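You operate a simulated robot arm through the tools that you are given. There is no shell and no other tool. Be economical: measure what you need, move in short steps, check, and stop when the job is done.

The job below is to be done with a simulated two-armed robot. You get a single attempt, and the scene is never put back.

TASK
Give the black caster two shots of grease and put it back.
Fine: Lock it in the grease stand first and pump none into the empty stand. Leave the knob open after. Set down upright: what you pick out.

It is judged by the outcome, as a careful person would: the job done as asked, and still so three seconds after it is handed in. It fails if anything else is knocked over, pushed out of place, dropped, spilled or broken.

THE ROBOT
Two 7-joint arms with fingered hands on one trunk, on a base that drives. Base frame: it is fixed to the floor where the robot stands at the start and does not move with it; the origin is under the middle of the robot, x ahead of it, y to its left, z up; the surface under the hand at the start is at about z = 780. Units: mm, rad, N and s.
The left shoulder is at the start at [30, 119, 1013], the right one opposite. With the tool pointing down near the work surface each hand reaches from about 260 to 700 mm from the robot's upright axis, wherever it stands, measured 20 degrees to its own side. Places, roughly: blue tap [600, 300, 800]; caster knob [600, -200, 800]; hood knob [500, 800, 800]; jet knob [500, 500, 800]; left clamp knob [500, 0, 800]; red button [500, -300, 800]; right clamp knob [500, -100, 800]; seat of the grease stand [600, -300, 800]; yellow comb [600, 0, 800]. Payload 4 kg a hand.
The TCP of each hand is the grasp point between the finger pads, 19 mm short of the fingertips. In the tool frame z runs along the fingers and y along their closing line. Largest opening 120 mm; the body of the gripper starts 53 mm behind the TCP. The gripper is a hand of 3 fingers: y runs from the thumb to the fingers, the wrist lies at [0, 0, -219] in the tool frame.
Orientation is that of the tool frame in the base frame, as [roll, pitch, yaw] about the fixed x, y, z axes, in that order (R = Rz(yaw) Ry(pitch) Rx(roll)). With the fingers straight down and closing along the base's y, the tool's x points along the base's -x, its y along +y and its z along -z.

THE INTERFACE
- The arms move only by the tool step_arm. It takes "left_rows", "right_rows" or both (then of equal length, played together; a hand with none holds still); each is a list of rows, each an object of numbers (a shift or turn left out is 0): "x", "y", "z": the shift along the tool's x, y, z in mm; "rx", "ry", "rz": the turn, a rotation vector about the tool's x, y, z in rad. In form: [{"x": .., "y": .., "z": .., "rx": .., "ry": .., "rz": ..}, ...]. A call has 1 to 20 rows; each row is the pose to reach, as a shift and turn from the pose commanded when the call began, along the tool's axes at that moment. A row lasts 0.2 s, in which the tool goes at most 50 mm and 0.15 rad; a call with a longer step from one row to the next is refused whole. A pose out of reach is approached as far as the arm can. The call stops where the force on the tool passes 40 N (or 10 N more than at its start, if that is more) or the arm is blocked; 0.2 s more then pass. In this call time passes only in rows, and 0.2 s behind the last. The reply holds the time, the measured pose of the TCP, the force on the tool along the base axes, the opening and the grip force, in the units named above and with some noise, with the torque about the TCP (base axes, N m) and any sound that the robot's microphone picked up.
- Cameras (640 x 400 px; columns grow to the right, rows downward): "scene" is now at [58.4, -3.7, 1564.3]; the picture's right is [-0.03, -1.00, 0.00], its down [-0.73, 0.02, -0.68] and it looks along [0.68, -0.02, -0.73] (base axes); focal length 259 px, centre (320, 200). "left" rides on the left gripper at [-66, -4, -79] in its tool frame; the picture's right is [0.05, -1.00, 0.00], its down [0.76, 0.04, -0.64] and it looks along [0.64, 0.04, 0.77] (tool axes); focal length 251 px, centre (320, 200). "right" rides on the right gripper at [66, -4, -79] in its tool frame; the picture's right is [0.05, 1.00, 0.00], its down [-0.76, 0.04, -0.64] and it looks along [-0.64, 0.03, 0.77] (tool axes); focal length 251 px, centre (320, 200). There is no depth. A picture from a camera that has moved, and an enlarged one, comes with that camera's place and axes in the base frame and with its lens.
- capture(camera): a new picture of that camera. No time passes.
- move_column(by): slides the trunk up (or, below 0, down) by that many mm; the arms and the scene camera ride with it, the base frame stays. It gives what a move gives, with no picture.
- steer(legs): drives the robot by 1 to 6 legs, each [ahead, turn to the left] in mm and rad, along the robot's own axes; the way and the turn of a leg run together, so that a leg with both is an arc; at most 1500 mm and 3.142 rad a leg. The arms and the cameras ride along, it lands a little off, and it stops where it bumps. It gives what a move gives.
- set_fingers(finger1, finger2, thumb_bend, hand): sets how far each is bent, from 0 (flat) to 1 (curled in); at 0.3 the hand is open as for a grip, at 0.7 the pads meet at the TCP. One left out holds its place. A second passes; each finger stops where it meets its share of the squeeze, and holds until it gets a number again. It is the only way to open and close the hand. It gives what a move gives, with no picture; readings hold the bend of each and the force on the fingers (four entries, about 0 where the hand has none), thumb and palm.
- turn_head(pan, tilt): turns the head with the scene camera to pan (to the left, within 2.094 rad either way) and tilt (down, from -0.506 to 1.204), counted from straight ahead of the robot. It gives what a move gives.
- enlarge(camera, box): a new picture of the part [left, top, right, bottom] of that camera's present view, enlarged. No time passes.
- sign_off(): hands the job in; it is judged then, once.

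Work in short steps. Places have to be worked out from the pictures, the camera data and where the tool is seen: move nearer, look again, correct. Check each grasp and each placing, and mend what went wrong. You have 120 turns and 100 pictures in all, those below and enlarged ones among them. Open the grippers and draw the arms clear of the work before you hand the job in, unless the task says otherwise; then end with one line.

The tools are called after "Emit:" as a command line: name --argument value ..., lists and objects as JSON in quotes. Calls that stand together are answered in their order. step_arm: Moves the arms, as the interface text tells. Its arguments: {"type":"object","properties":{"left_rows":{"type":"array","items":{"type":"object","properties":{"x":{"type":"number"},"y":{"type":"number"},"z":{"type":"number"},"rx":{"type":"number"},"ry":{"type":"number"},"rz":{"type":"number"}}}},"right_rows":{"type":"array","items":{"type":"object","properties":{"x":{"type":"number"},"y":{"type":"number"},"z":{"type":"number"},"rx":{"type":"number"},"ry":{"type":"number"},"rz":{"type":"number"}}}}},"required":[]} The other tools are called the same way: move_column (by) slides the trunk up or down; set_fingers (finger1, finger2, thumb_bend, hand) moves the fingers one by one; steer (legs) drives the base; turn_head (pan, tilt) turns the head that bears the scene camera; capture (camera) takes a picture; enlarge (camera, box) takes an enlarged picture of a part of a camera's view; sign_off () hands the job in.

At the start:

```text
t: 0.0
left_tcp_pos: [512.5, 73.2, 1155.8]
left_ee_rot: [-3.141, 0.0, 3.132]
left_wrist_force: [0.0, -0.2, 0.1]
left_torque: [0.02, 0.01, 0.01]
left_width: 119.7
left_grasp_force: 0.1
left_shape: jaw
left_bend: [0.3, 0.3, 0.3]
left_finger forces: [0.0, 0.0, 0.0, 0.0, 0.0, 0.1]
right_tcp_pos: [515.6, -379.5, 1117.3]
right_ee_rot: [-3.141, 0.0, 3.133]
right_wrist_force: [0.0, 0.9, 0.4]
right_torque: [0.01, -0.01, 0.03]
right_width: 120.1
right_grasp_force: 0.0
right_shape: jaw
right_bend: [0.3, 0.3, 0.3]
right_finger forces: [0.0, 0.0, 0.1, 0.0, 0.1, 0.0]
trunk travel left (down, up): [-225.0, 315.0]
robot x, y, heading: [-0.1, 3.2, -0.002]
head pan, tilt: [-0.028, 0.826]
```

scene: 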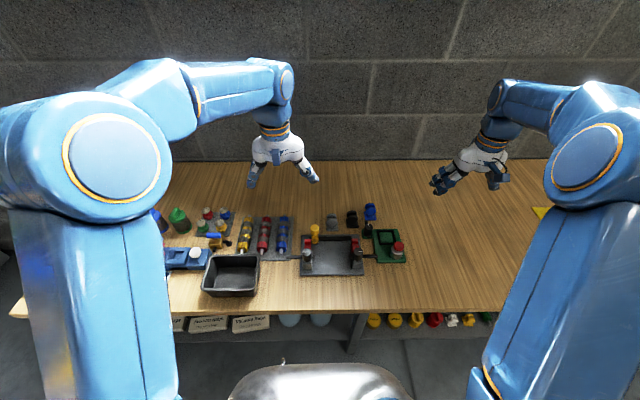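
right: 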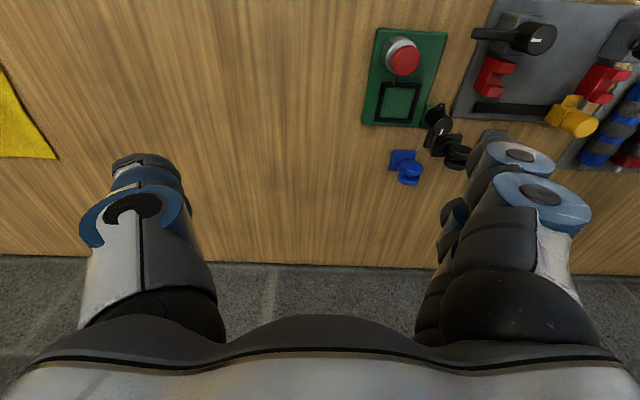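
left: 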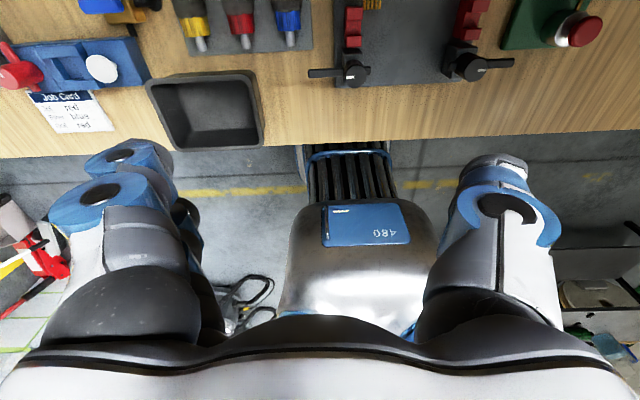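

The grease stand looks to be the green block with the red button. I'll enlarge that area to find the caster and the knobs.

Emit:
enlarge --camera "scene" --box '[280, 180, 440, 280]'

Emit:
enlarge --camera "right" --box '[340, 0, 640, 190]'

Emit:
enlarge --camera "scene" --box '[140, 190, 320, 340]'

```text
4.00 times, centred on (360, 230) of scene
camera zoom: at [58.4, -3.7, 1564.3], right [-0.03, -1.0, 0.0], down [-0.73, 0.02, -0.68], along [0.68, -0.02, -0.73], focal length 1036 px, centre (160, 80)
```

zoom: 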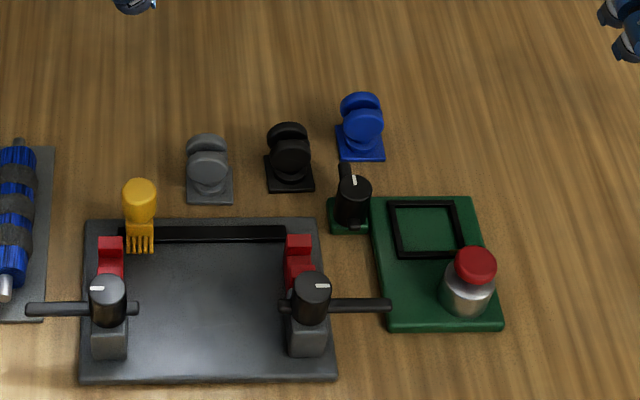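

```text
2.11 times, centred on (490, 95) of right
camera zoom: at [448.0, -381.8, 1196.9], right [-0.04, 1.0, 0.0], down [0.76, 0.03, 0.64], along [0.64, 0.03, -0.77], focal length 529 px, centre (-38, 421)
```

zoom: 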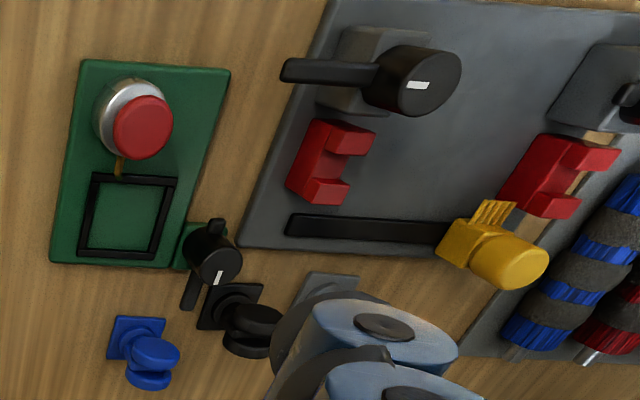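

```text
2.67 times, centred on (230, 265) of scene
camera zoom: at [58.4, -3.7, 1564.3], right [-0.03, -1.0, 0.0], down [-0.73, 0.02, -0.68], along [0.68, -0.02, -0.73], focal length 691 px, centre (560, 27)
```

zoom: 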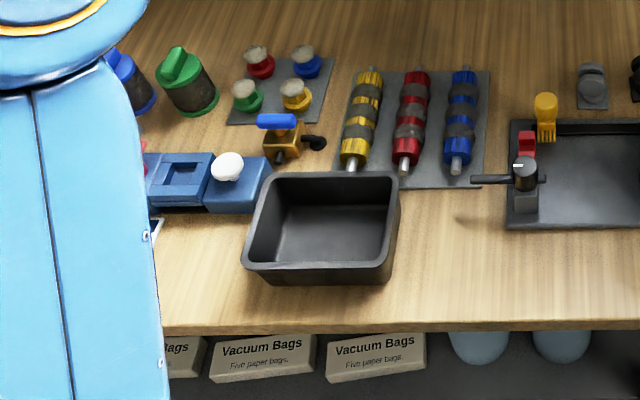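

The three casters (grey, black, blue) stand behind the clamp plate, with the black one near (660, -145). The seat is near (580, -257) and the lock knob near (608, -196). I'll move the right hand camera closer for a better look.

Emit:
step_arm --right_rows '[{"x": 3, "y": 38, "z": 23}, {"x": 6, "y": 76, "z": 46}, {"x": 9, "y": 114, "z": 69}, {"x": 12, "y": 152, "z": 92}, {"x": 15, "y": 190, "z": 117}]'

Emit:
capture --camera "right"

Emit:
capture --camera "scene"

```text
t: 1.2
left_tcp_pos: [513.2, 73.1, 1155.6]
left_ee_rot: [-3.14, 0.0, 3.132]
left_wrist_force: [-0.4, -0.9, 0.8]
left_torque: [-0.03, -0.02, 0.03]
left_width: 120.0
left_grasp_force: 0.1
left_shape: jaw
left_bend: [0.3, 0.3, 0.3]
left_finger forces: [0.0, 0.0, 0.0, 0.0, 0.0, 0.0]
right_tcp_pos: [505.5, -188.7, 999.3]
right_ee_rot: [-3.14, 0.003, 3.132]
right_wrist_force: [0.5, 0.0, -0.7]
right_torque: [-0.01, -0.02, 0.01]
right_width: 119.9
right_grasp_force: 0.0
right_shape: jaw
right_bend: [0.3, 0.3, 0.3]
right_finger forces: [0.0, 0.0, 0.0, 0.0, 0.1, 0.0]
trunk travel left (down, up): [-225.0, 315.0]
robot x, y, heading: [-0.9, 1.5, 0.004]
head pan, tilt: [-0.028, 0.826]
```

```text
93 pictures are left
camera right: at [437.0, -191.8, 1079.4], right [-0.04, 1.0, 0.0], down [0.76, 0.03, 0.64], along [0.64, 0.03, -0.76], focal length 251 px, centre (320, 200)
```

right: 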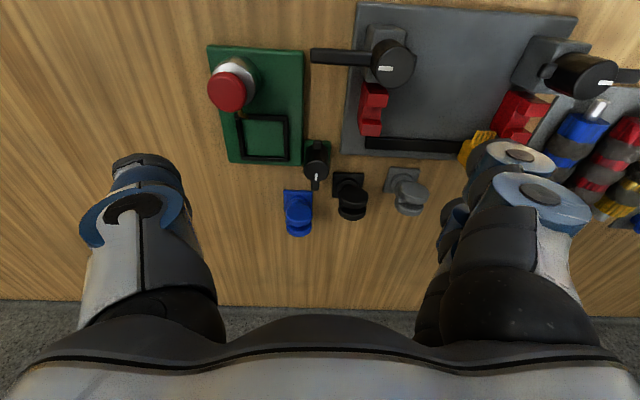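

```text
92 pictures are left
camera scene: at [58.8, -2.8, 1564.3], right [-0.03, -1.0, 0.0], down [-0.73, 0.02, -0.68], along [0.68, -0.02, -0.73], focal length 259 px, centre (320, 200)
```

scene: 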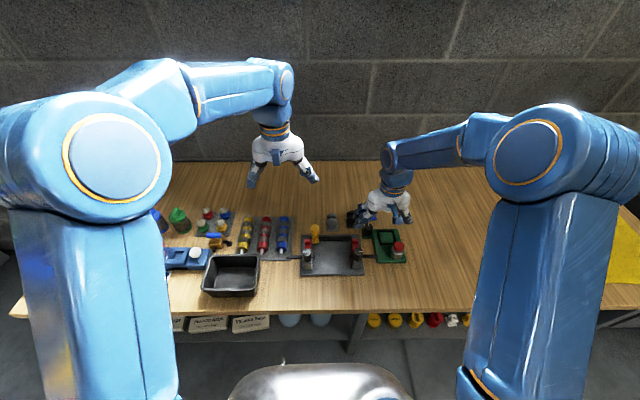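

Image down is +x (away from the robot) in this camera. I'll zoom in on the casters, knob and seat.

Emit:
enlarge --camera "right" --box '[270, 130, 450, 242]'

Emit:
enlarge --camera "right" --box '[195, 30, 435, 180]'

```text
3.56 times, centred on (360, 186) of right
camera zoom: at [437.0, -191.8, 1079.4], right [-0.04, 1.0, 0.0], down [0.76, 0.03, 0.64], along [0.64, 0.03, -0.76], focal length 894 px, centre (178, 250)
```

zoom: 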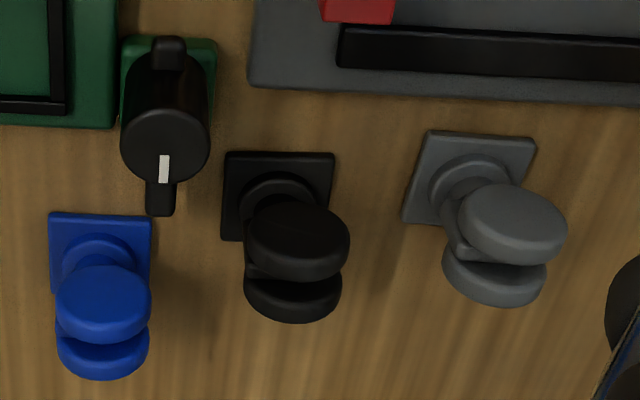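

```text
2.67 times, centred on (315, 105) of right
camera zoom: at [437.0, -191.8, 1079.4], right [-0.04, 1.0, 0.0], down [0.76, 0.03, 0.64], along [0.64, 0.03, -0.76], focal length 670 px, centre (333, 453)
```

zoom: 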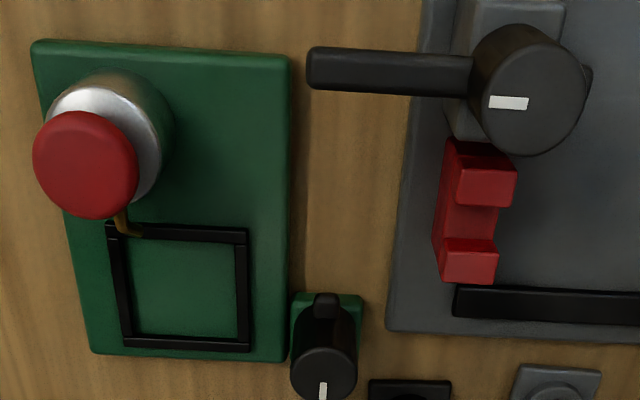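

The black caster has twin wheels with the axis roughly along x, centred near (657, -141), with its top near z 845. I'll turn the hand 90° so it closes along x with the thumb toward the robot, and hover above the caster.

Emit:
step_arm --right_rows '[{"x": -13, "y": 4, "z": 3, "rz": 0.142}, {"x": -26, "y": 8, "z": 6, "rz": 0.284}, {"x": -39, "y": 12, "z": 9, "rz": 0.426}, {"x": -52, "y": 17, "z": 12, "rz": 0.568}, {"x": -65, "y": 21, "z": 16, "rz": 0.71}, {"x": -78, "y": 25, "z": 20, "rz": 0.852}, {"x": -92, "y": 30, "z": 25, "rz": 0.994}, {"x": -106, "y": 34, "z": 30, "rz": 1.136}, {"x": -120, "y": 39, "z": 34, "rz": 1.278}, {"x": -135, "y": 43, "z": 37, "rz": 1.42}, {"x": -150, "y": 48, "z": 40, "rz": 1.561}]'

Emit:
capture --camera "right"

Emit:
capture --camera "scene"

```text
t: 3.6
left_tcp_pos: [512.7, 73.1, 1155.4]
left_ee_rot: [-3.141, -0.001, 3.133]
left_wrist_force: [-0.5, 0.3, -0.4]
left_torque: [0.03, 0.03, -0.01]
left_width: 119.7
left_grasp_force: 0.0
left_shape: jaw
left_bend: [0.3, 0.3, 0.3]
left_finger forces: [0.1, 0.0, 0.0, 0.0, 0.1, 0.0]
right_tcp_pos: [652.0, -140.7, 957.2]
right_ee_rot: [3.141, 0.002, 1.571]
right_wrist_force: [0.4, 0.5, 0.3]
right_torque: [-0.02, 0.04, 0.01]
right_width: 120.0
right_grasp_force: 0.0
right_shape: jaw
right_bend: [0.3, 0.3, 0.3]
right_finger forces: [0.1, 0.1, 0.0, 0.1, 0.0, 0.0]
trunk travel left (down, up): [-225.0, 315.0]
robot x, y, heading: [-4.5, -0.4, 0.003]
head pan, tilt: [-0.028, 0.826]
```

```text
89 pictures are left
camera right: at [648.5, -74.7, 1036.9], right [1.0, 0.05, 0.0], down [0.04, -0.76, 0.64], along [0.03, -0.64, -0.77], focal length 251 px, centre (320, 200)
```

right: 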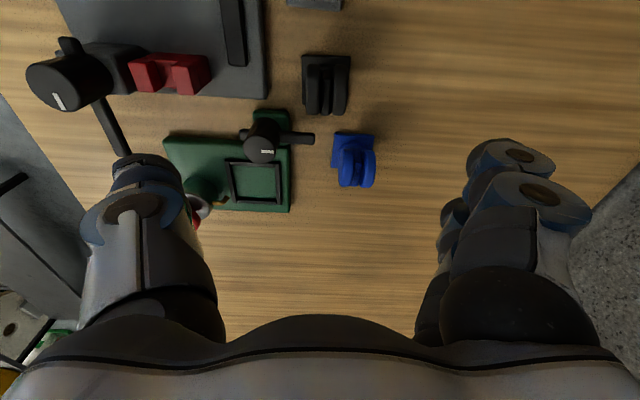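

```text
88 pictures are left
camera scene: at [59.2, -3.4, 1564.2], right [-0.03, -1.0, 0.0], down [-0.73, 0.02, -0.68], along [0.68, -0.02, -0.73], focal length 259 px, centre (320, 200)
```

scene: 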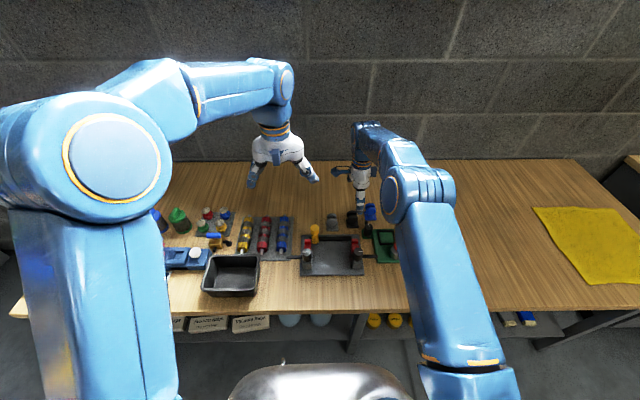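

The hand reached the pose. I'll enlarge the caster and the stand in this view.

Emit:
enlarge --camera "right" --box '[270, 30, 430, 130]'

Emit:
enlarge --camera "right" --box '[170, 100, 330, 200]'

```text
4.00 times, centred on (350, 80) of right
camera zoom: at [648.5, -74.7, 1036.9], right [1.0, 0.05, 0.0], down [0.04, -0.76, 0.64], along [0.03, -0.64, -0.77], focal length 1006 px, centre (200, 680)
```

zoom: 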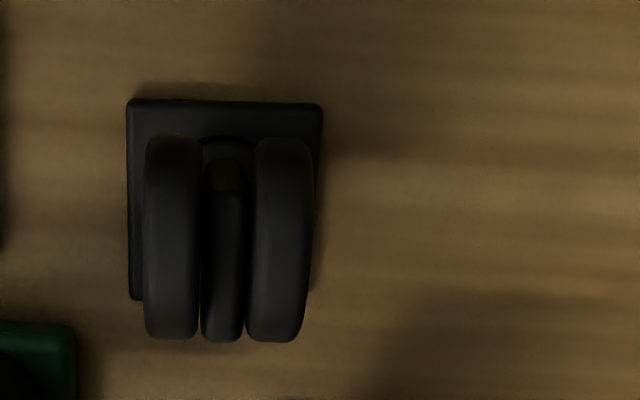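

```text
4.00 times, centred on (250, 150) of right
camera zoom: at [648.5, -74.7, 1036.9], right [1.0, 0.05, 0.0], down [0.04, -0.76, 0.64], along [0.03, -0.64, -0.77], focal length 1006 px, centre (600, 400)
```

zoom: 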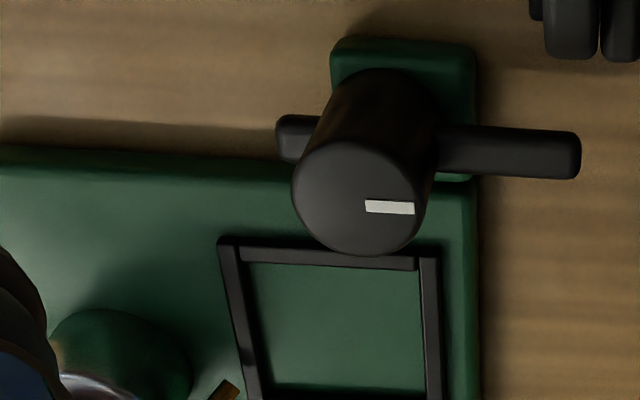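

The wheel pair spans x of about 640–674 with its centre near (656, -138). I'll close the fingers part way, go down to just above the wheel top and check.

Emit:
set_fingers --hand "right" --finger1 0.42 --finger2 0.42 --thumb_bend 0.42

Emit:
step_arm --right_rows '[{"x": 1, "y": 2, "z": 25}, {"x": 2, "y": 4, "z": 50}, {"x": 2, "y": 4, "z": 70}, {"x": 2, "y": 4, "z": 85}]'

Emit:
capture --camera "right"

```text
t: 4.6
left_tcp_pos: [512.1, 72.9, 1156.1]
left_ee_rot: [-3.141, 0.0, 3.132]
left_wrist_force: [0.2, -0.1, 0.2]
left_torque: [0.01, -0.01, 0.06]
left_width: 120.2
left_grasp_force: 0.0
left_shape: jaw
left_bend: [0.3, 0.3, 0.3]
left_finger forces: [0.1, 0.0, 0.0, 0.1, 0.0, 0.0]
right_tcp_pos: [652.5, -141.4, 958.3]
right_ee_rot: [3.142, 0.0, 1.571]
right_wrist_force: [-0.8, -0.2, 0.2]
right_torque: [-0.02, -0.02, 0.01]
right_width: 93.3
right_grasp_force: 0.0
right_shape: fingers
right_bend: [0.42, 0.42, 0.42]
right_finger forces: [0.0, 0.1, 0.0, 0.0, 0.1, 0.0]
trunk travel left (down, up): [-225.0, 315.0]
robot x, y, heading: [-1.6, -4.6, 0.003]
head pan, tilt: [-0.028, 0.826]
```

```text
t: 5.6
left_tcp_pos: [513.1, 71.7, 1156.4]
left_ee_rot: [3.14, 0.002, 3.134]
left_wrist_force: [0.0, 0.2, -0.5]
left_torque: [-0.01, -0.03, -0.01]
left_width: 119.9
left_grasp_force: 0.0
left_shape: jaw
left_bend: [0.3, 0.3, 0.3]
left_finger forces: [0.0, 0.0, 0.0, 0.0, 0.1, 0.1]
right_tcp_pos: [656.6, -139.2, 875.2]
right_ee_rot: [3.139, -0.001, 1.571]
right_wrist_force: [-0.1, 0.1, 0.3]
right_torque: [0.03, 0.01, -0.03]
right_width: 93.5
right_grasp_force: 0.1
right_shape: fingers
right_bend: [0.42, 0.42, 0.42]
right_finger forces: [0.0, 0.0, 0.0, 0.1, 0.1, 0.0]
trunk travel left (down, up): [-225.0, 315.0]
robot x, y, heading: [0.6, 1.0, 0.0]
head pan, tilt: [-0.028, 0.826]
```

```text
85 pictures are left
camera right: at [651.9, -72.0, 955.2], right [1.0, 0.05, 0.0], down [0.04, -0.76, 0.64], along [0.04, -0.64, -0.77], focal length 251 px, centre (320, 200)
```

right: 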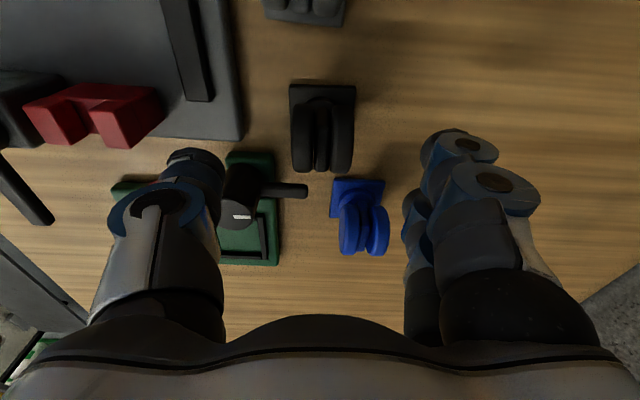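

The caster is centred between the thumb and fingers. I'll descend to the wheel's mid-height.

Emit:
step_arm --right_rows '[{"x": 1, "z": 17}, {"x": 1.5, "z": 34}, {"x": 1.5, "z": 48}]'

Emit:
capture --camera "right"

```text
t: 6.4
left_tcp_pos: [513.4, 72.6, 1155.2]
left_ee_rot: [-3.141, 0.0, 3.133]
left_wrist_force: [-0.5, 0.0, 0.3]
left_torque: [0.0, 0.02, -0.02]
left_width: 120.1
left_grasp_force: 0.1
left_shape: jaw
left_bend: [0.3, 0.3, 0.3]
left_finger forces: [0.0, 0.0, 0.1, 0.0, 0.0, 0.0]
right_tcp_pos: [656.5, -139.5, 828.0]
right_ee_rot: [3.14, -0.001, 1.57]
right_wrist_force: [-0.2, 0.7, 0.6]
right_torque: [0.02, 0.02, 0.01]
right_width: 93.4
right_grasp_force: 0.1
right_shape: fingers
right_bend: [0.42, 0.42, 0.42]
right_finger forces: [0.1, 0.0, 0.0, 0.1, 0.0, 0.1]
trunk travel left (down, up): [-225.0, 315.0]
robot x, y, heading: [3.2, -0.6, 0.001]
head pan, tilt: [-0.028, 0.826]
```

```text
84 pictures are left
camera right: at [652.2, -72.1, 908.4], right [1.0, 0.05, 0.0], down [0.04, -0.76, 0.64], along [0.04, -0.64, -0.77], focal length 251 px, centre (320, 200)
```

right: 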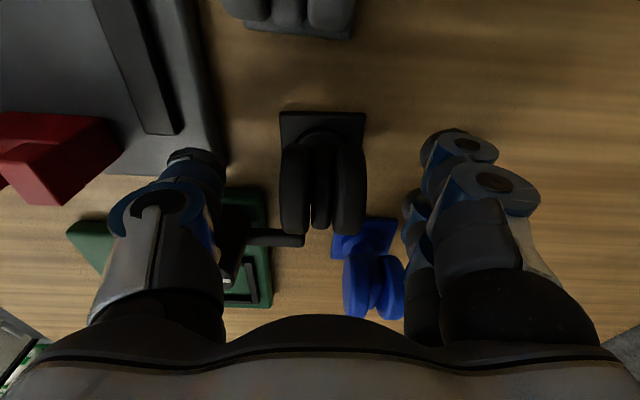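

The caster sits between the digits with nothing in the way. I'll close the hand.

Emit:
set_fingers --hand "right" --finger1 0.66 --finger2 0.66 --thumb_bend 0.66

Emit:
capture --camera "right"

```text
t: 7.4
left_tcp_pos: [511.7, 72.6, 1156.2]
left_ee_rot: [-3.14, -0.001, 3.133]
left_wrist_force: [0.2, -0.1, 0.7]
left_torque: [0.0, 0.02, 0.0]
left_width: 119.9
left_grasp_force: 0.1
left_shape: jaw
left_bend: [0.3, 0.3, 0.3]
left_finger forces: [0.0, 0.0, 0.0, 0.0, 0.1, 0.1]
right_tcp_pos: [656.6, -138.9, 829.1]
right_ee_rot: [-3.141, -0.001, 1.57]
right_wrist_force: [0.2, 0.9, 0.3]
right_torque: [0.01, 0.02, -0.02]
right_width: 37.0
right_grasp_force: 10.7
right_shape: fingers
right_bend: [0.62, 0.62, 0.6]
right_finger forces: [5.4, 5.7, 0.0, 0.1, 10.8, 0.0]
trunk travel left (down, up): [-225.0, 315.0]
robot x, y, heading: [0.4, -1.6, 0.001]
head pan, tilt: [-0.028, 0.826]
```

```text
83 pictures are left
camera right: at [651.9, -72.2, 908.6], right [1.0, 0.05, 0.0], down [0.04, -0.76, 0.64], along [0.04, -0.64, -0.77], focal length 251 px, centre (320, 200)
```

right: 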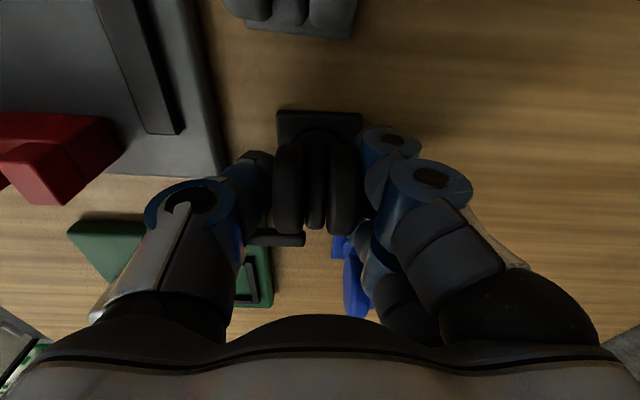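

It's gripped at about 10.7 N with a width of 37. I'll lift it straight up.

Emit:
step_arm --right_rows '[{"z": -10}, {"z": -30}, {"z": -55}, {"z": -80}, {"z": -100}]'

Emit:
capture --camera "right"

Emit:
capture --camera "scene"

```text
t: 8.6
left_tcp_pos: [512.5, 72.8, 1157.0]
left_ee_rot: [-3.139, -0.001, 3.133]
left_wrist_force: [0.0, -0.7, 1.1]
left_torque: [-0.04, 0.01, -0.01]
left_width: 119.7
left_grasp_force: 0.1
left_shape: jaw
left_bend: [0.3, 0.3, 0.3]
left_finger forces: [0.0, 0.1, 0.0, 0.1, 0.0, 0.1]
right_tcp_pos: [656.2, -136.2, 925.3]
right_ee_rot: [-3.141, 0.0, 1.571]
right_wrist_force: [0.5, 0.3, -0.4]
right_torque: [-0.05, 0.0, -0.02]
right_width: 36.8
right_grasp_force: 10.4
right_shape: fingers
right_bend: [0.62, 0.62, 0.6]
right_finger forces: [5.2, 5.6, 0.0, 0.0, 10.6, 0.0]
trunk travel left (down, up): [-225.0, 315.0]
robot x, y, heading: [-3.8, -1.0, 0.003]
head pan, tilt: [-0.028, 0.826]
```

```text
82 pictures are left
camera right: at [651.2, -68.8, 1005.6], right [1.0, 0.05, 0.0], down [0.04, -0.76, 0.64], along [0.04, -0.64, -0.77], focal length 251 px, centre (320, 200)
```

right: 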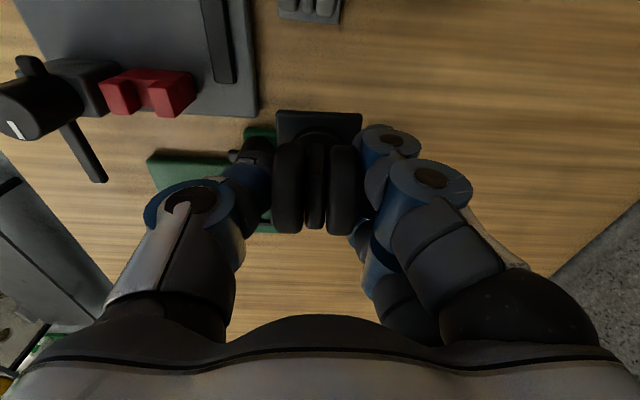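

```text
81 pictures are left
camera scene: at [58.3, -3.7, 1564.3], right [-0.03, -1.0, 0.0], down [-0.73, 0.02, -0.68], along [0.68, -0.02, -0.73], focal length 259 px, centre (320, 200)
```

scene: 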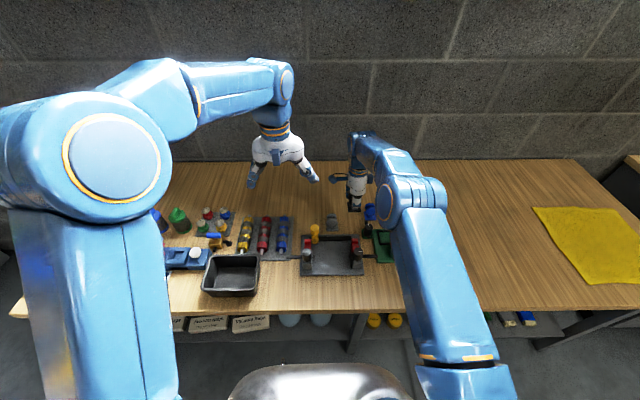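

The caster is up and held upright. I'll carry it over the seat at this height, well clear of the knob.

Emit:
step_arm --right_rows '[{"x": -25, "y": -15}, {"x": -55, "y": -34}, {"x": -85, "y": -53}, {"x": -105, "y": -66}, {"x": -118, "y": -73}]'

Emit:
capture --camera "right"

Emit:
capture --camera "scene"

```text
t: 9.8
left_tcp_pos: [512.7, 72.6, 1155.5]
left_ee_rot: [-3.14, 0.0, 3.133]
left_wrist_force: [0.2, 0.4, -0.5]
left_torque: [-0.02, -0.04, -0.01]
left_width: 119.9
left_grasp_force: 0.1
left_shape: jaw
left_bend: [0.3, 0.3, 0.3]
left_finger forces: [0.0, 0.0, 0.0, 0.0, 0.0, 0.1]
right_tcp_pos: [584.0, -255.6, 928.2]
right_ee_rot: [3.14, 0.0, 1.569]
right_wrist_force: [0.0, 0.0, -1.9]
right_torque: [-0.01, 0.0, 0.02]
right_width: 36.7
right_grasp_force: 11.0
right_shape: fingers
right_bend: [0.62, 0.62, 0.6]
right_finger forces: [5.1, 5.4, 0.0, 0.0, 10.5, 0.0]
trunk travel left (down, up): [-225.0, 315.0]
robot x, y, heading: [-4.2, 2.2, -0.001]
head pan, tilt: [-0.028, 0.826]
```

```text
80 pictures are left
camera right: at [579.2, -190.3, 1007.9], right [1.0, 0.05, 0.0], down [0.04, -0.76, 0.64], along [0.04, -0.64, -0.77], focal length 251 px, centre (320, 200)
```

right: 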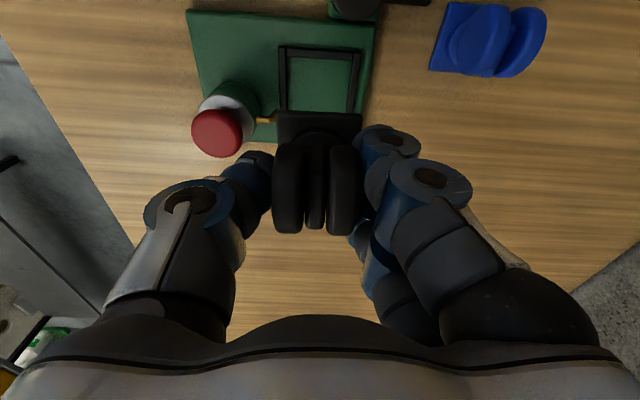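

```text
79 pictures are left
camera scene: at [58.4, -4.2, 1564.3], right [-0.03, -1.0, 0.0], down [-0.73, 0.02, -0.68], along [0.68, -0.02, -0.73], focal length 259 px, centre (320, 200)
```

scene: 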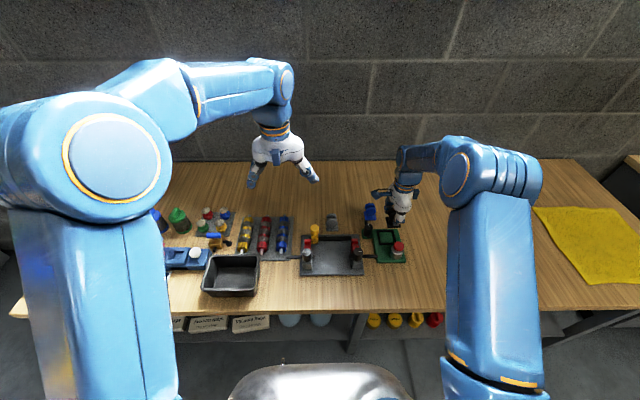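

Frame and plate are both in view. I'll enlarge to measure the plate against the seat frame.

Emit:
enlarge --camera "right" --box '[240, 30, 400, 130]'

Emit:
enlarge --camera "scene" --box '[350, 190, 450, 270]'

```text
4.00 times, centred on (320, 80) of right
camera zoom: at [579.2, -190.3, 1007.9], right [1.0, 0.05, 0.0], down [0.04, -0.76, 0.64], along [0.04, -0.64, -0.77], focal length 1006 px, centre (320, 680)
```

zoom: 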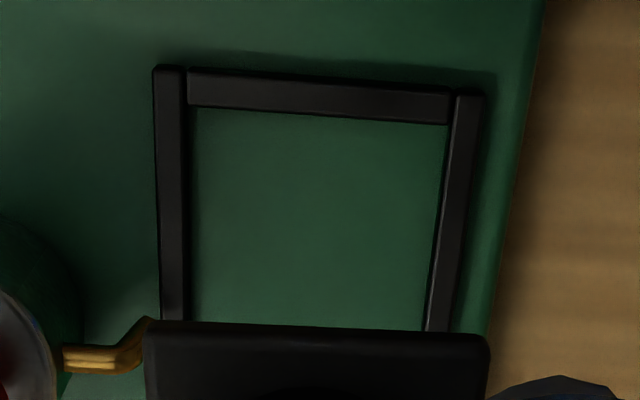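

```text
5.00 times, centred on (400, 230) of scene
camera zoom: at [58.4, -4.2, 1564.3], right [-0.03, -1.0, 0.0], down [-0.73, 0.02, -0.68], along [0.68, -0.02, -0.73], focal length 1295 px, centre (-80, 50)
```

zoom: 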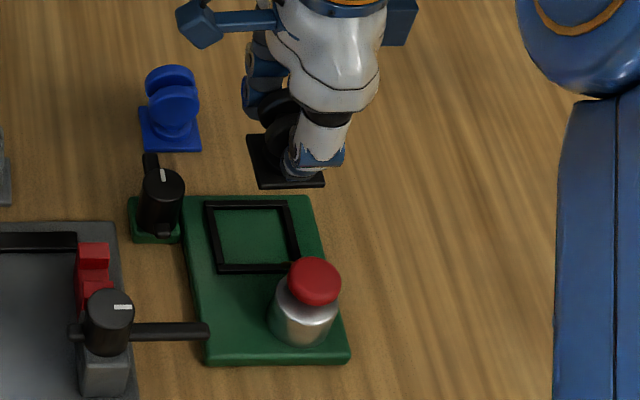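

The plate seems about 5 mm too far toward -y and the frame is yawed about -0.025 rad relative to it. I'll correct both, come down halfway and measure again.

Emit:
step_arm --right_rows '[{"x": 3, "y": -0.5, "z": 15, "rz": 0.012}, {"x": 5.5, "y": -0.5, "z": 35, "rz": 0.025}, {"x": 5.5, "y": -0.5, "z": 55, "rz": 0.025}]'

Emit:
enlarge --camera "right" --box '[220, 40, 420, 165]'

Emit:
enlarge --camera "scene" --box '[365, 205, 429, 255]'

```text
t: 10.6
left_tcp_pos: [512.3, 73.3, 1156.2]
left_ee_rot: [3.141, -0.001, 3.133]
left_wrist_force: [0.1, 0.0, -0.1]
left_torque: [-0.01, 0.0, 0.02]
left_width: 119.8
left_grasp_force: 0.0
left_shape: jaw
left_bend: [0.3, 0.3, 0.3]
left_finger forces: [0.0, 0.1, 0.0, 0.0, 0.0, 0.0]
right_tcp_pos: [582.2, -251.2, 873.1]
right_ee_rot: [3.14, -0.001, 1.546]
right_wrist_force: [0.5, 0.0, -0.7]
right_torque: [-0.01, -0.02, 0.01]
right_width: 37.0
right_grasp_force: 10.5
right_shape: fingers
right_bend: [0.62, 0.62, 0.6]
right_finger forces: [5.1, 5.5, 0.0, 0.0, 10.6, 0.0]
trunk travel left (down, up): [-225.0, 315.0]
robot x, y, heading: [-3.9, -2.8, -0.0]
head pan, tilt: [-0.028, 0.826]
```

```text
3.20 times, centred on (320, 102) of right
camera zoom: at [579.7, -185.3, 952.4], right [1.0, 0.03, 0.0], down [0.02, -0.77, 0.64], along [0.02, -0.64, -0.77], focal length 805 px, centre (320, 512)
```

zoom: 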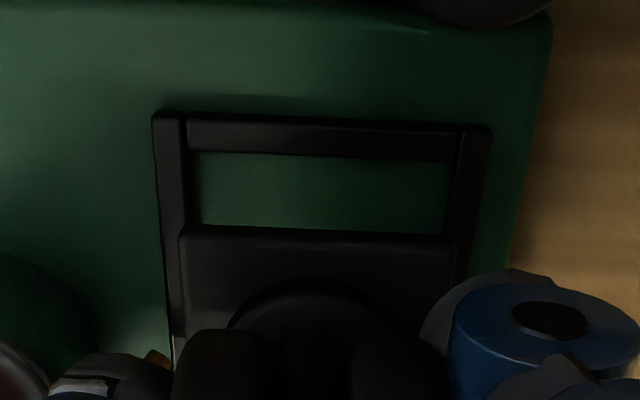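

```text
8.00 times, centred on (397, 230) of scene
camera zoom: at [59.1, -3.9, 1564.2], right [-0.03, -1.0, 0.0], down [-0.73, 0.02, -0.68], along [0.68, -0.02, -0.73], focal length 2072 px, centre (-296, -40)
```

zoom: 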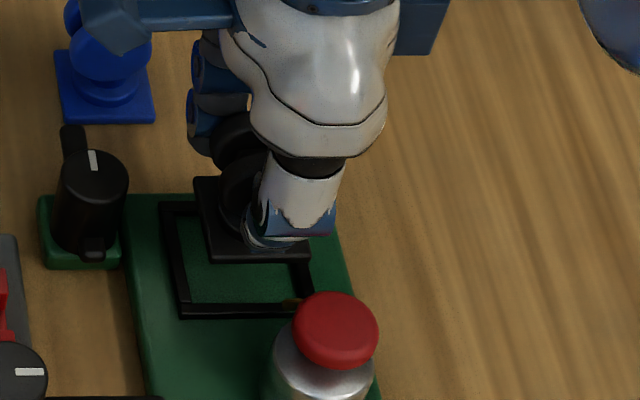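

Both views now put the plate within about 1 mm of the seat centre. I'll lower it until it seats.

Emit:
step_arm --right_rows '[{"y": 0.5, "z": 12}, {"y": 0.5, "z": 22}, {"y": 0.5, "z": 29}]'

Emit:
enlarge --camera "right" --box '[220, 60, 420, 185]'

Emit:
enlarge --camera "scene" --box '[365, 205, 429, 255]'

```text
t: 11.4
left_tcp_pos: [512.7, 72.8, 1154.2]
left_ee_rot: [3.141, 0.001, 3.132]
left_wrist_force: [-0.1, 1.7, 0.7]
left_torque: [0.02, 0.0, 0.02]
left_width: 120.0
left_grasp_force: 0.0
left_shape: jaw
left_bend: [0.3, 0.3, 0.3]
left_finger forces: [0.0, 0.1, 0.1, 0.0, 0.0, 0.1]
right_tcp_pos: [583.7, -251.8, 843.5]
right_ee_rot: [-3.14, 0.001, 1.546]
right_wrist_force: [-0.4, 0.5, -1.1]
right_torque: [-0.02, -0.02, -0.02]
right_width: 36.8
right_grasp_force: 10.5
right_shape: fingers
right_bend: [0.62, 0.62, 0.6]
right_finger forces: [5.1, 5.4, 0.0, 0.0, 10.7, 0.0]
trunk travel left (down, up): [-225.0, 315.0]
robot x, y, heading: [-2.2, 0.3, 0.004]
head pan, tilt: [-0.028, 0.826]
```

```text
3.20 times, centred on (320, 122) of right
camera zoom: at [581.0, -184.9, 922.9], right [1.0, 0.03, 0.0], down [0.02, -0.77, 0.64], along [0.02, -0.64, -0.77], focal length 805 px, centre (320, 448)
```

zoom: 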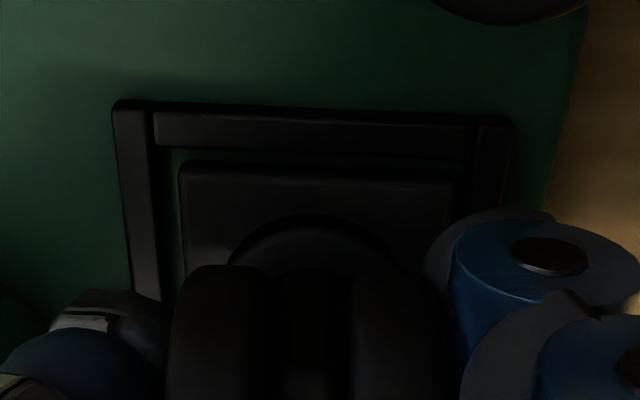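

```text
8.00 times, centred on (397, 230) of scene
camera zoom: at [58.9, -3.8, 1564.3], right [-0.03, -1.0, 0.0], down [-0.73, 0.02, -0.68], along [0.68, -0.02, -0.73], focal length 2072 px, centre (-296, -40)
```

zoom: 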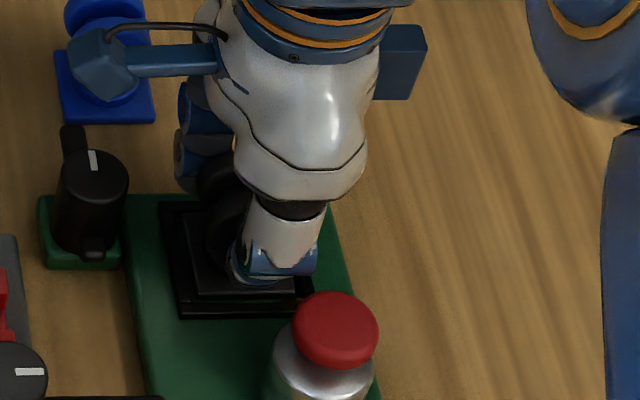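

It's aligned inside the frame. I'll lower in small steps until contact.

Emit:
step_arm --right_rows '[{"z": 2}, {"z": 4}, {"z": 5.5}, {"z": 7}]'

Emit:
enlarge --camera "right" --box '[220, 60, 420, 185]'

```text
t: 12.4
left_tcp_pos: [510.3, 72.7, 1156.7]
left_ee_rot: [3.14, 0.001, 3.134]
left_wrist_force: [-0.3, 0.1, -0.3]
left_torque: [0.03, -0.02, -0.01]
left_width: 119.7
left_grasp_force: 0.0
left_shape: jaw
left_bend: [0.3, 0.3, 0.3]
left_finger forces: [0.0, 0.1, 0.0, 0.0, 0.0, 0.0]
right_tcp_pos: [583.9, -250.3, 840.2]
right_ee_rot: [3.134, -0.001, 1.548]
right_wrist_force: [3.3, -1.2, 21.5]
right_torque: [-0.03, -0.01, 0.04]
right_width: 36.2
right_grasp_force: 15.6
right_shape: fingers
right_bend: [0.62, 0.62, 0.62]
right_finger forces: [8.3, 7.9, 0.0, 0.0, 13.6, 0.1]
trunk travel left (down, up): [-225.0, 315.0]
robot x, y, heading: [2.3, -3.2, 0.001]
head pan, tilt: [-0.028, 0.826]
```

```text
3.20 times, centred on (320, 122) of right
camera zoom: at [580.8, -184.3, 919.1], right [1.0, 0.03, 0.01], down [0.02, -0.76, 0.64], along [0.02, -0.64, -0.77], focal length 805 px, centre (320, 448)
```

zoom: 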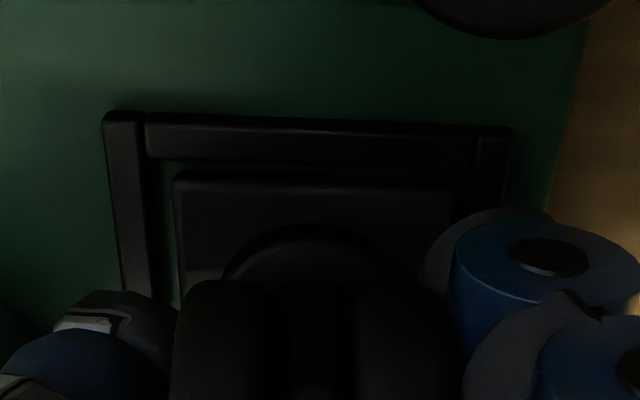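

Contact came at TCP z of about 840, with 21 N upward. I'll look from the scene camera to see whether the plate sits inside the frame.

Emit:
enlarge --camera "scene" --box '[375, 220, 415, 245]'

```text
16.00 times, centred on (395, 232) of scene
camera zoom: at [56.3, -2.9, 1564.5], right [-0.03, -1.0, 0.0], down [-0.73, 0.02, -0.68], along [0.68, -0.02, -0.73], focal length 4144 px, centre (-880, -320)
```

zoom: 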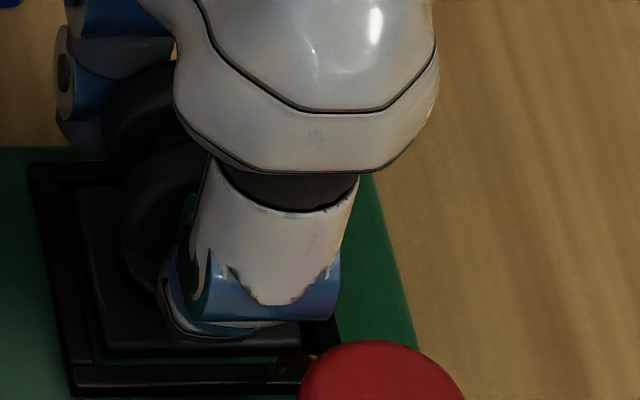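

The heights add up: the plate bottom is about 792 and the frame top about 797, so it's seated on the floor of the seat. I'll ease the downward load and then open the hand a little.

Emit:
step_arm --right_rows '[{"z": -1.5}, {"z": -3}]'

Emit:
set_fingers --hand "right" --finger1 0.53 --finger2 0.53 --thumb_bend 0.53

Emit:
capture --camera "right"

```text
t: 13.0
left_tcp_pos: [511.9, 72.1, 1156.0]
left_ee_rot: [-3.141, 0.0, 3.133]
left_wrist_force: [0.1, -0.1, 0.5]
left_torque: [-0.02, 0.0, 0.0]
left_width: 120.1
left_grasp_force: 0.1
left_shape: jaw
left_bend: [0.3, 0.3, 0.3]
left_finger forces: [0.1, 0.0, 0.1, 0.0, 0.1, 0.1]
right_tcp_pos: [583.0, -250.6, 838.2]
right_ee_rot: [3.141, -0.001, 1.546]
right_wrist_force: [4.0, -0.3, 14.0]
right_torque: [-0.04, -0.01, -0.01]
right_width: 36.3
right_grasp_force: 13.9
right_shape: fingers
right_bend: [0.62, 0.62, 0.62]
right_finger forces: [7.6, 7.7, 0.1, 0.0, 11.7, 0.0]
trunk travel left (down, up): [-225.0, 315.0]
robot x, y, heading: [-0.7, -2.6, 0.002]
head pan, tilt: [-0.028, 0.826]
```

```text
t: 14.0
left_tcp_pos: [512.6, 72.3, 1155.0]
left_ee_rot: [3.141, 0.0, 3.134]
left_wrist_force: [0.1, -0.4, 0.2]
left_torque: [0.02, 0.0, 0.01]
left_width: 119.9
left_grasp_force: 0.1
left_shape: jaw
left_bend: [0.3, 0.3, 0.3]
left_finger forces: [0.0, 0.1, 0.0, 0.0, 0.0, 0.0]
right_tcp_pos: [583.0, -252.3, 838.5]
right_ee_rot: [3.141, -0.002, 1.547]
right_wrist_force: [-0.1, 0.1, -0.2]
right_torque: [-0.01, 0.02, -0.02]
right_width: 58.8
right_grasp_force: 0.1
right_shape: fingers
right_bend: [0.53, 0.53, 0.53]
right_finger forces: [0.0, 0.0, 0.0, 0.0, 0.0, 0.0]
trunk travel left (down, up): [-225.0, 315.0]
robot x, y, heading: [1.2, -1.1, 0.0]
head pan, tilt: [-0.028, 0.826]
```

```text
70 pictures are left
camera right: at [580.2, -184.7, 918.4], right [1.0, 0.03, 0.0], down [0.02, -0.77, 0.64], along [0.02, -0.64, -0.77], focal length 251 px, centre (320, 200)
```

right: 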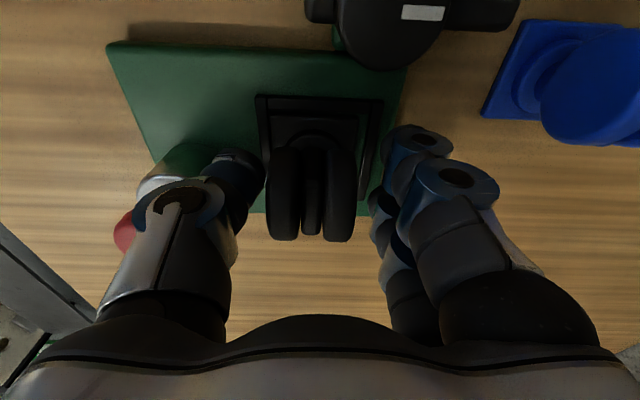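

It released cleanly and the caster is standing upright in the seat. I'll raise the hand straight up and look again.

Emit:
step_arm --right_rows '[{"z": -15}, {"z": -40}, {"z": -70}, {"z": -100}, {"z": -120}]'

Emit:
capture --camera "right"

Emit:
enlarge --camera "scene" --box '[340, 190, 420, 250]'

```text
t: 15.2
left_tcp_pos: [511.9, 73.9, 1156.1]
left_ee_rot: [3.141, 0.002, 3.133]
left_wrist_force: [0.4, 1.1, 0.8]
left_torque: [-0.03, 0.0, -0.02]
left_width: 119.9
left_grasp_force: 0.1
left_shape: jaw
left_bend: [0.3, 0.3, 0.3]
left_finger forces: [0.0, 0.0, 0.0, 0.0, 0.0, 0.0]
right_tcp_pos: [584.9, -252.1, 961.2]
right_ee_rot: [-3.141, 0.002, 1.546]
right_wrist_force: [0.2, -0.4, -0.6]
right_torque: [0.0, 0.04, 0.0]
right_width: 58.8
right_grasp_force: 0.0
right_shape: fingers
right_bend: [0.53, 0.53, 0.53]
right_finger forces: [0.0, 0.0, 0.0, 0.0, 0.0, 0.1]
trunk travel left (down, up): [-225.0, 315.0]
robot x, y, heading: [-1.5, -0.2, -0.002]
head pan, tilt: [-0.028, 0.826]
```

```text
69 pictures are left
camera right: at [582.0, -185.1, 1040.6], right [1.0, 0.03, 0.0], down [0.02, -0.77, 0.64], along [0.02, -0.64, -0.77], focal length 251 px, centre (320, 200)
```

right: 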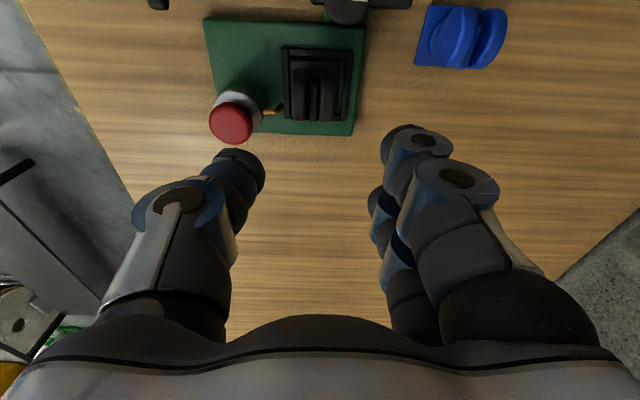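

```text
6.67 times, centred on (380, 220) of scene
camera zoom: at [58.1, -3.5, 1564.3], right [-0.03, -1.0, 0.0], down [-0.73, 0.02, -0.68], along [0.68, -0.02, -0.73], focal length 1727 px, centre (-80, 67)
```

zoom: 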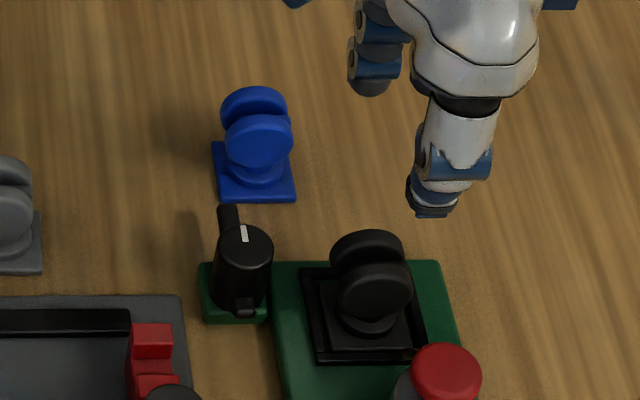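

The caster is properly seated. Next is the knob: I'll turn the hand back to close along y, hover over the knob near (603, -186) and inspect it.

Emit:
step_arm --right_rows '[{"x": 6, "y": 1.5, "rz": -0.145}, {"x": 12, "y": 3, "rz": -0.29}, {"x": 18, "y": 4.5, "rz": -0.435}, {"x": 24, "y": 6, "rz": -0.58}, {"x": 30, "y": 7.5, "rz": -0.725}, {"x": 36, "y": 9, "rz": -0.87}, {"x": 42, "y": 10.5, "rz": -1.015}, {"x": 48, "y": 12, "rz": -1.16}, {"x": 54, "y": 13.5, "rz": -1.305}, {"x": 60, "y": 15, "rz": -1.45}, {"x": 66, "y": 16.4, "rz": -1.595}]'

Emit:
capture --camera "right"

Emit:
enlarge --camera "right" --box '[240, 60, 400, 160]'

```text
t: 17.6
left_tcp_pos: [511.8, 72.1, 1155.9]
left_ee_rot: [3.141, 0.0, 3.133]
left_wrist_force: [0.3, 0.2, -0.1]
left_torque: [0.02, 0.02, 0.01]
left_width: 120.3
left_grasp_force: 0.1
left_shape: jaw
left_bend: [0.3, 0.3, 0.3]
left_finger forces: [0.0, 0.0, 0.0, 0.1, 0.0, 0.0]
right_tcp_pos: [601.9, -186.1, 959.0]
right_ee_rot: [-3.142, 0.001, -3.139]
right_wrist_force: [0.3, 0.5, -0.4]
right_torque: [0.01, 0.01, 0.0]
right_width: 59.1
right_grasp_force: 0.1
right_shape: fingers
right_bend: [0.53, 0.53, 0.53]
right_finger forces: [0.1, 0.0, 0.0, 0.1, 0.0, 0.0]
trunk travel left (down, up): [-225.0, 315.0]
robot x, y, heading: [-1.7, 0.5, 0.005]
head pan, tilt: [-0.028, 0.826]
```

```text
67 pictures are left
camera right: at [533.9, -189.2, 1038.1], right [-0.06, 1.0, 0.0], down [0.76, 0.04, 0.64], along [0.64, 0.04, -0.77], focal length 251 px, centre (320, 200)
```

right: 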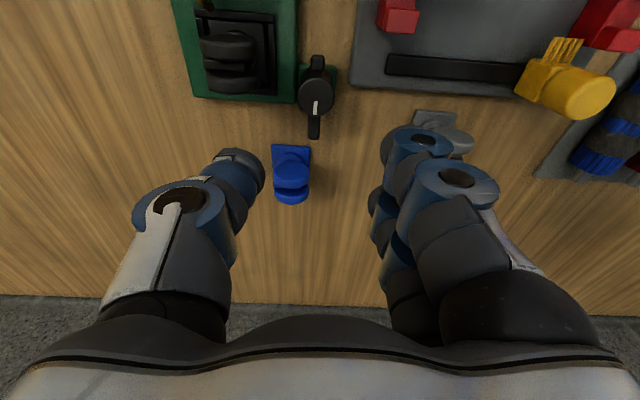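

```text
4.00 times, centred on (320, 110) of right
camera zoom: at [533.9, -189.2, 1038.1], right [-0.06, 1.0, 0.0], down [0.76, 0.04, 0.64], along [0.64, 0.04, -0.77], focal length 1006 px, centre (320, 560)
```

zoom: 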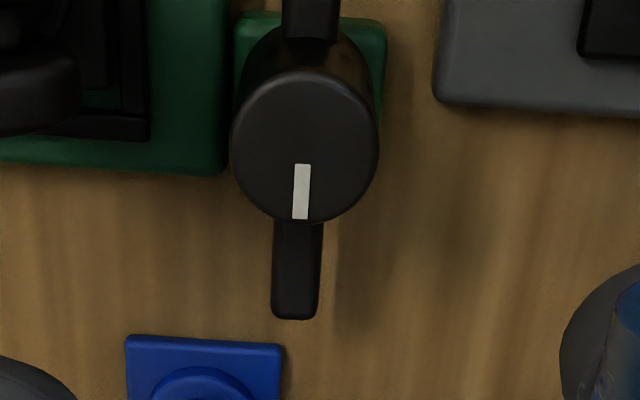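

The knob's axis is near (599.5, -187.5), with its top at about z 832 and the lever lower at about 810, pointing +x. I'll turn the hand to close along x again, since that keeps the knuckles away from the caster, and hover closer over the knob.

Emit:
step_arm --right_rows '[{"z": 5, "rz": 0.143}, {"z": 10, "rz": 0.286}, {"z": 15, "rz": 0.429}, {"z": 20, "rz": 0.572}, {"z": 25, "rz": 0.715}, {"z": 30, "rz": 0.858}, {"z": 35, "rz": 1.001}, {"z": 40, "rz": 1.144}, {"z": 45, "rz": 1.287}, {"x": 1, "y": -1, "z": 50, "rz": 1.43}, {"x": 1.5, "y": -1.5, "z": 55, "rz": 1.571}]'

Emit:
capture --camera "right"

Emit:
enlarge --camera "scene" --box '[345, 200, 409, 240]'

```text
t: 20.0
left_tcp_pos: [512.6, 72.8, 1155.6]
left_ee_rot: [3.141, 0.001, 3.133]
left_wrist_force: [-0.2, 0.3, 0.3]
left_torque: [-0.01, -0.01, 0.05]
left_width: 119.9
left_grasp_force: 0.0
left_shape: jaw
left_bend: [0.3, 0.3, 0.3]
left_finger forces: [0.0, 0.0, 0.0, 0.1, 0.0, 0.0]
right_tcp_pos: [598.9, -188.0, 905.4]
right_ee_rot: [3.142, -0.001, 1.567]
right_wrist_force: [0.9, 0.3, 0.2]
right_torque: [0.01, 0.04, 0.01]
right_width: 58.6
right_grasp_force: 0.1
right_shape: fingers
right_bend: [0.53, 0.53, 0.53]
right_finger forces: [0.0, 0.0, 0.1, 0.1, 0.0, 0.0]
trunk travel left (down, up): [-225.0, 315.0]
robot x, y, heading: [-0.8, 0.7, 0.004]
head pan, tilt: [-0.028, 0.826]
```

```text
65 pictures are left
camera right: at [595.6, -120.8, 984.1], right [1.0, 0.05, 0.0], down [0.04, -0.76, 0.64], along [0.03, -0.64, -0.77], focal length 251 px, centre (320, 200)
```

right: 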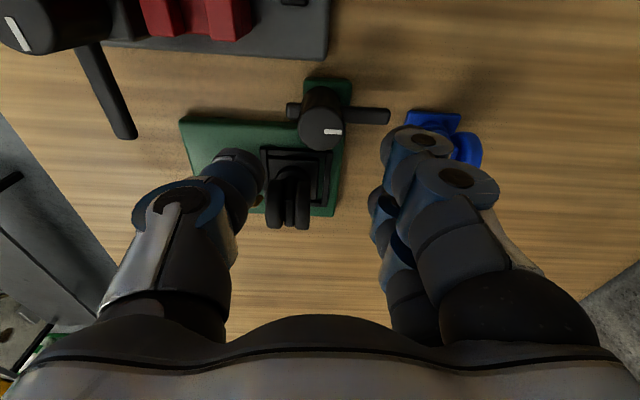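

```text
10.00 times, centred on (377, 220) of scene
camera zoom: at [58.6, -3.6, 1564.3], right [-0.03, -1.0, 0.0], down [-0.73, 0.02, -0.68], along [0.68, -0.02, -0.73], focal length 2590 px, centre (-250, 0)
```

zoom: 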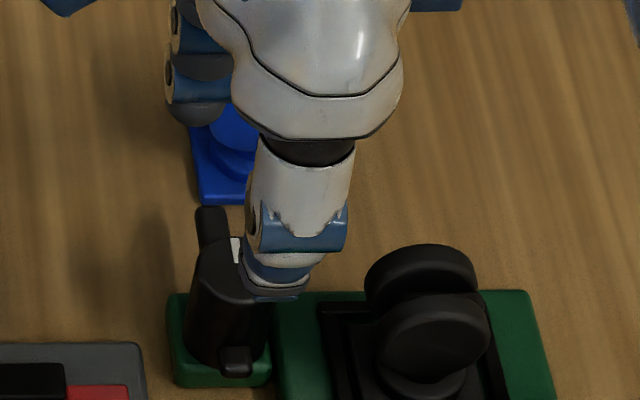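

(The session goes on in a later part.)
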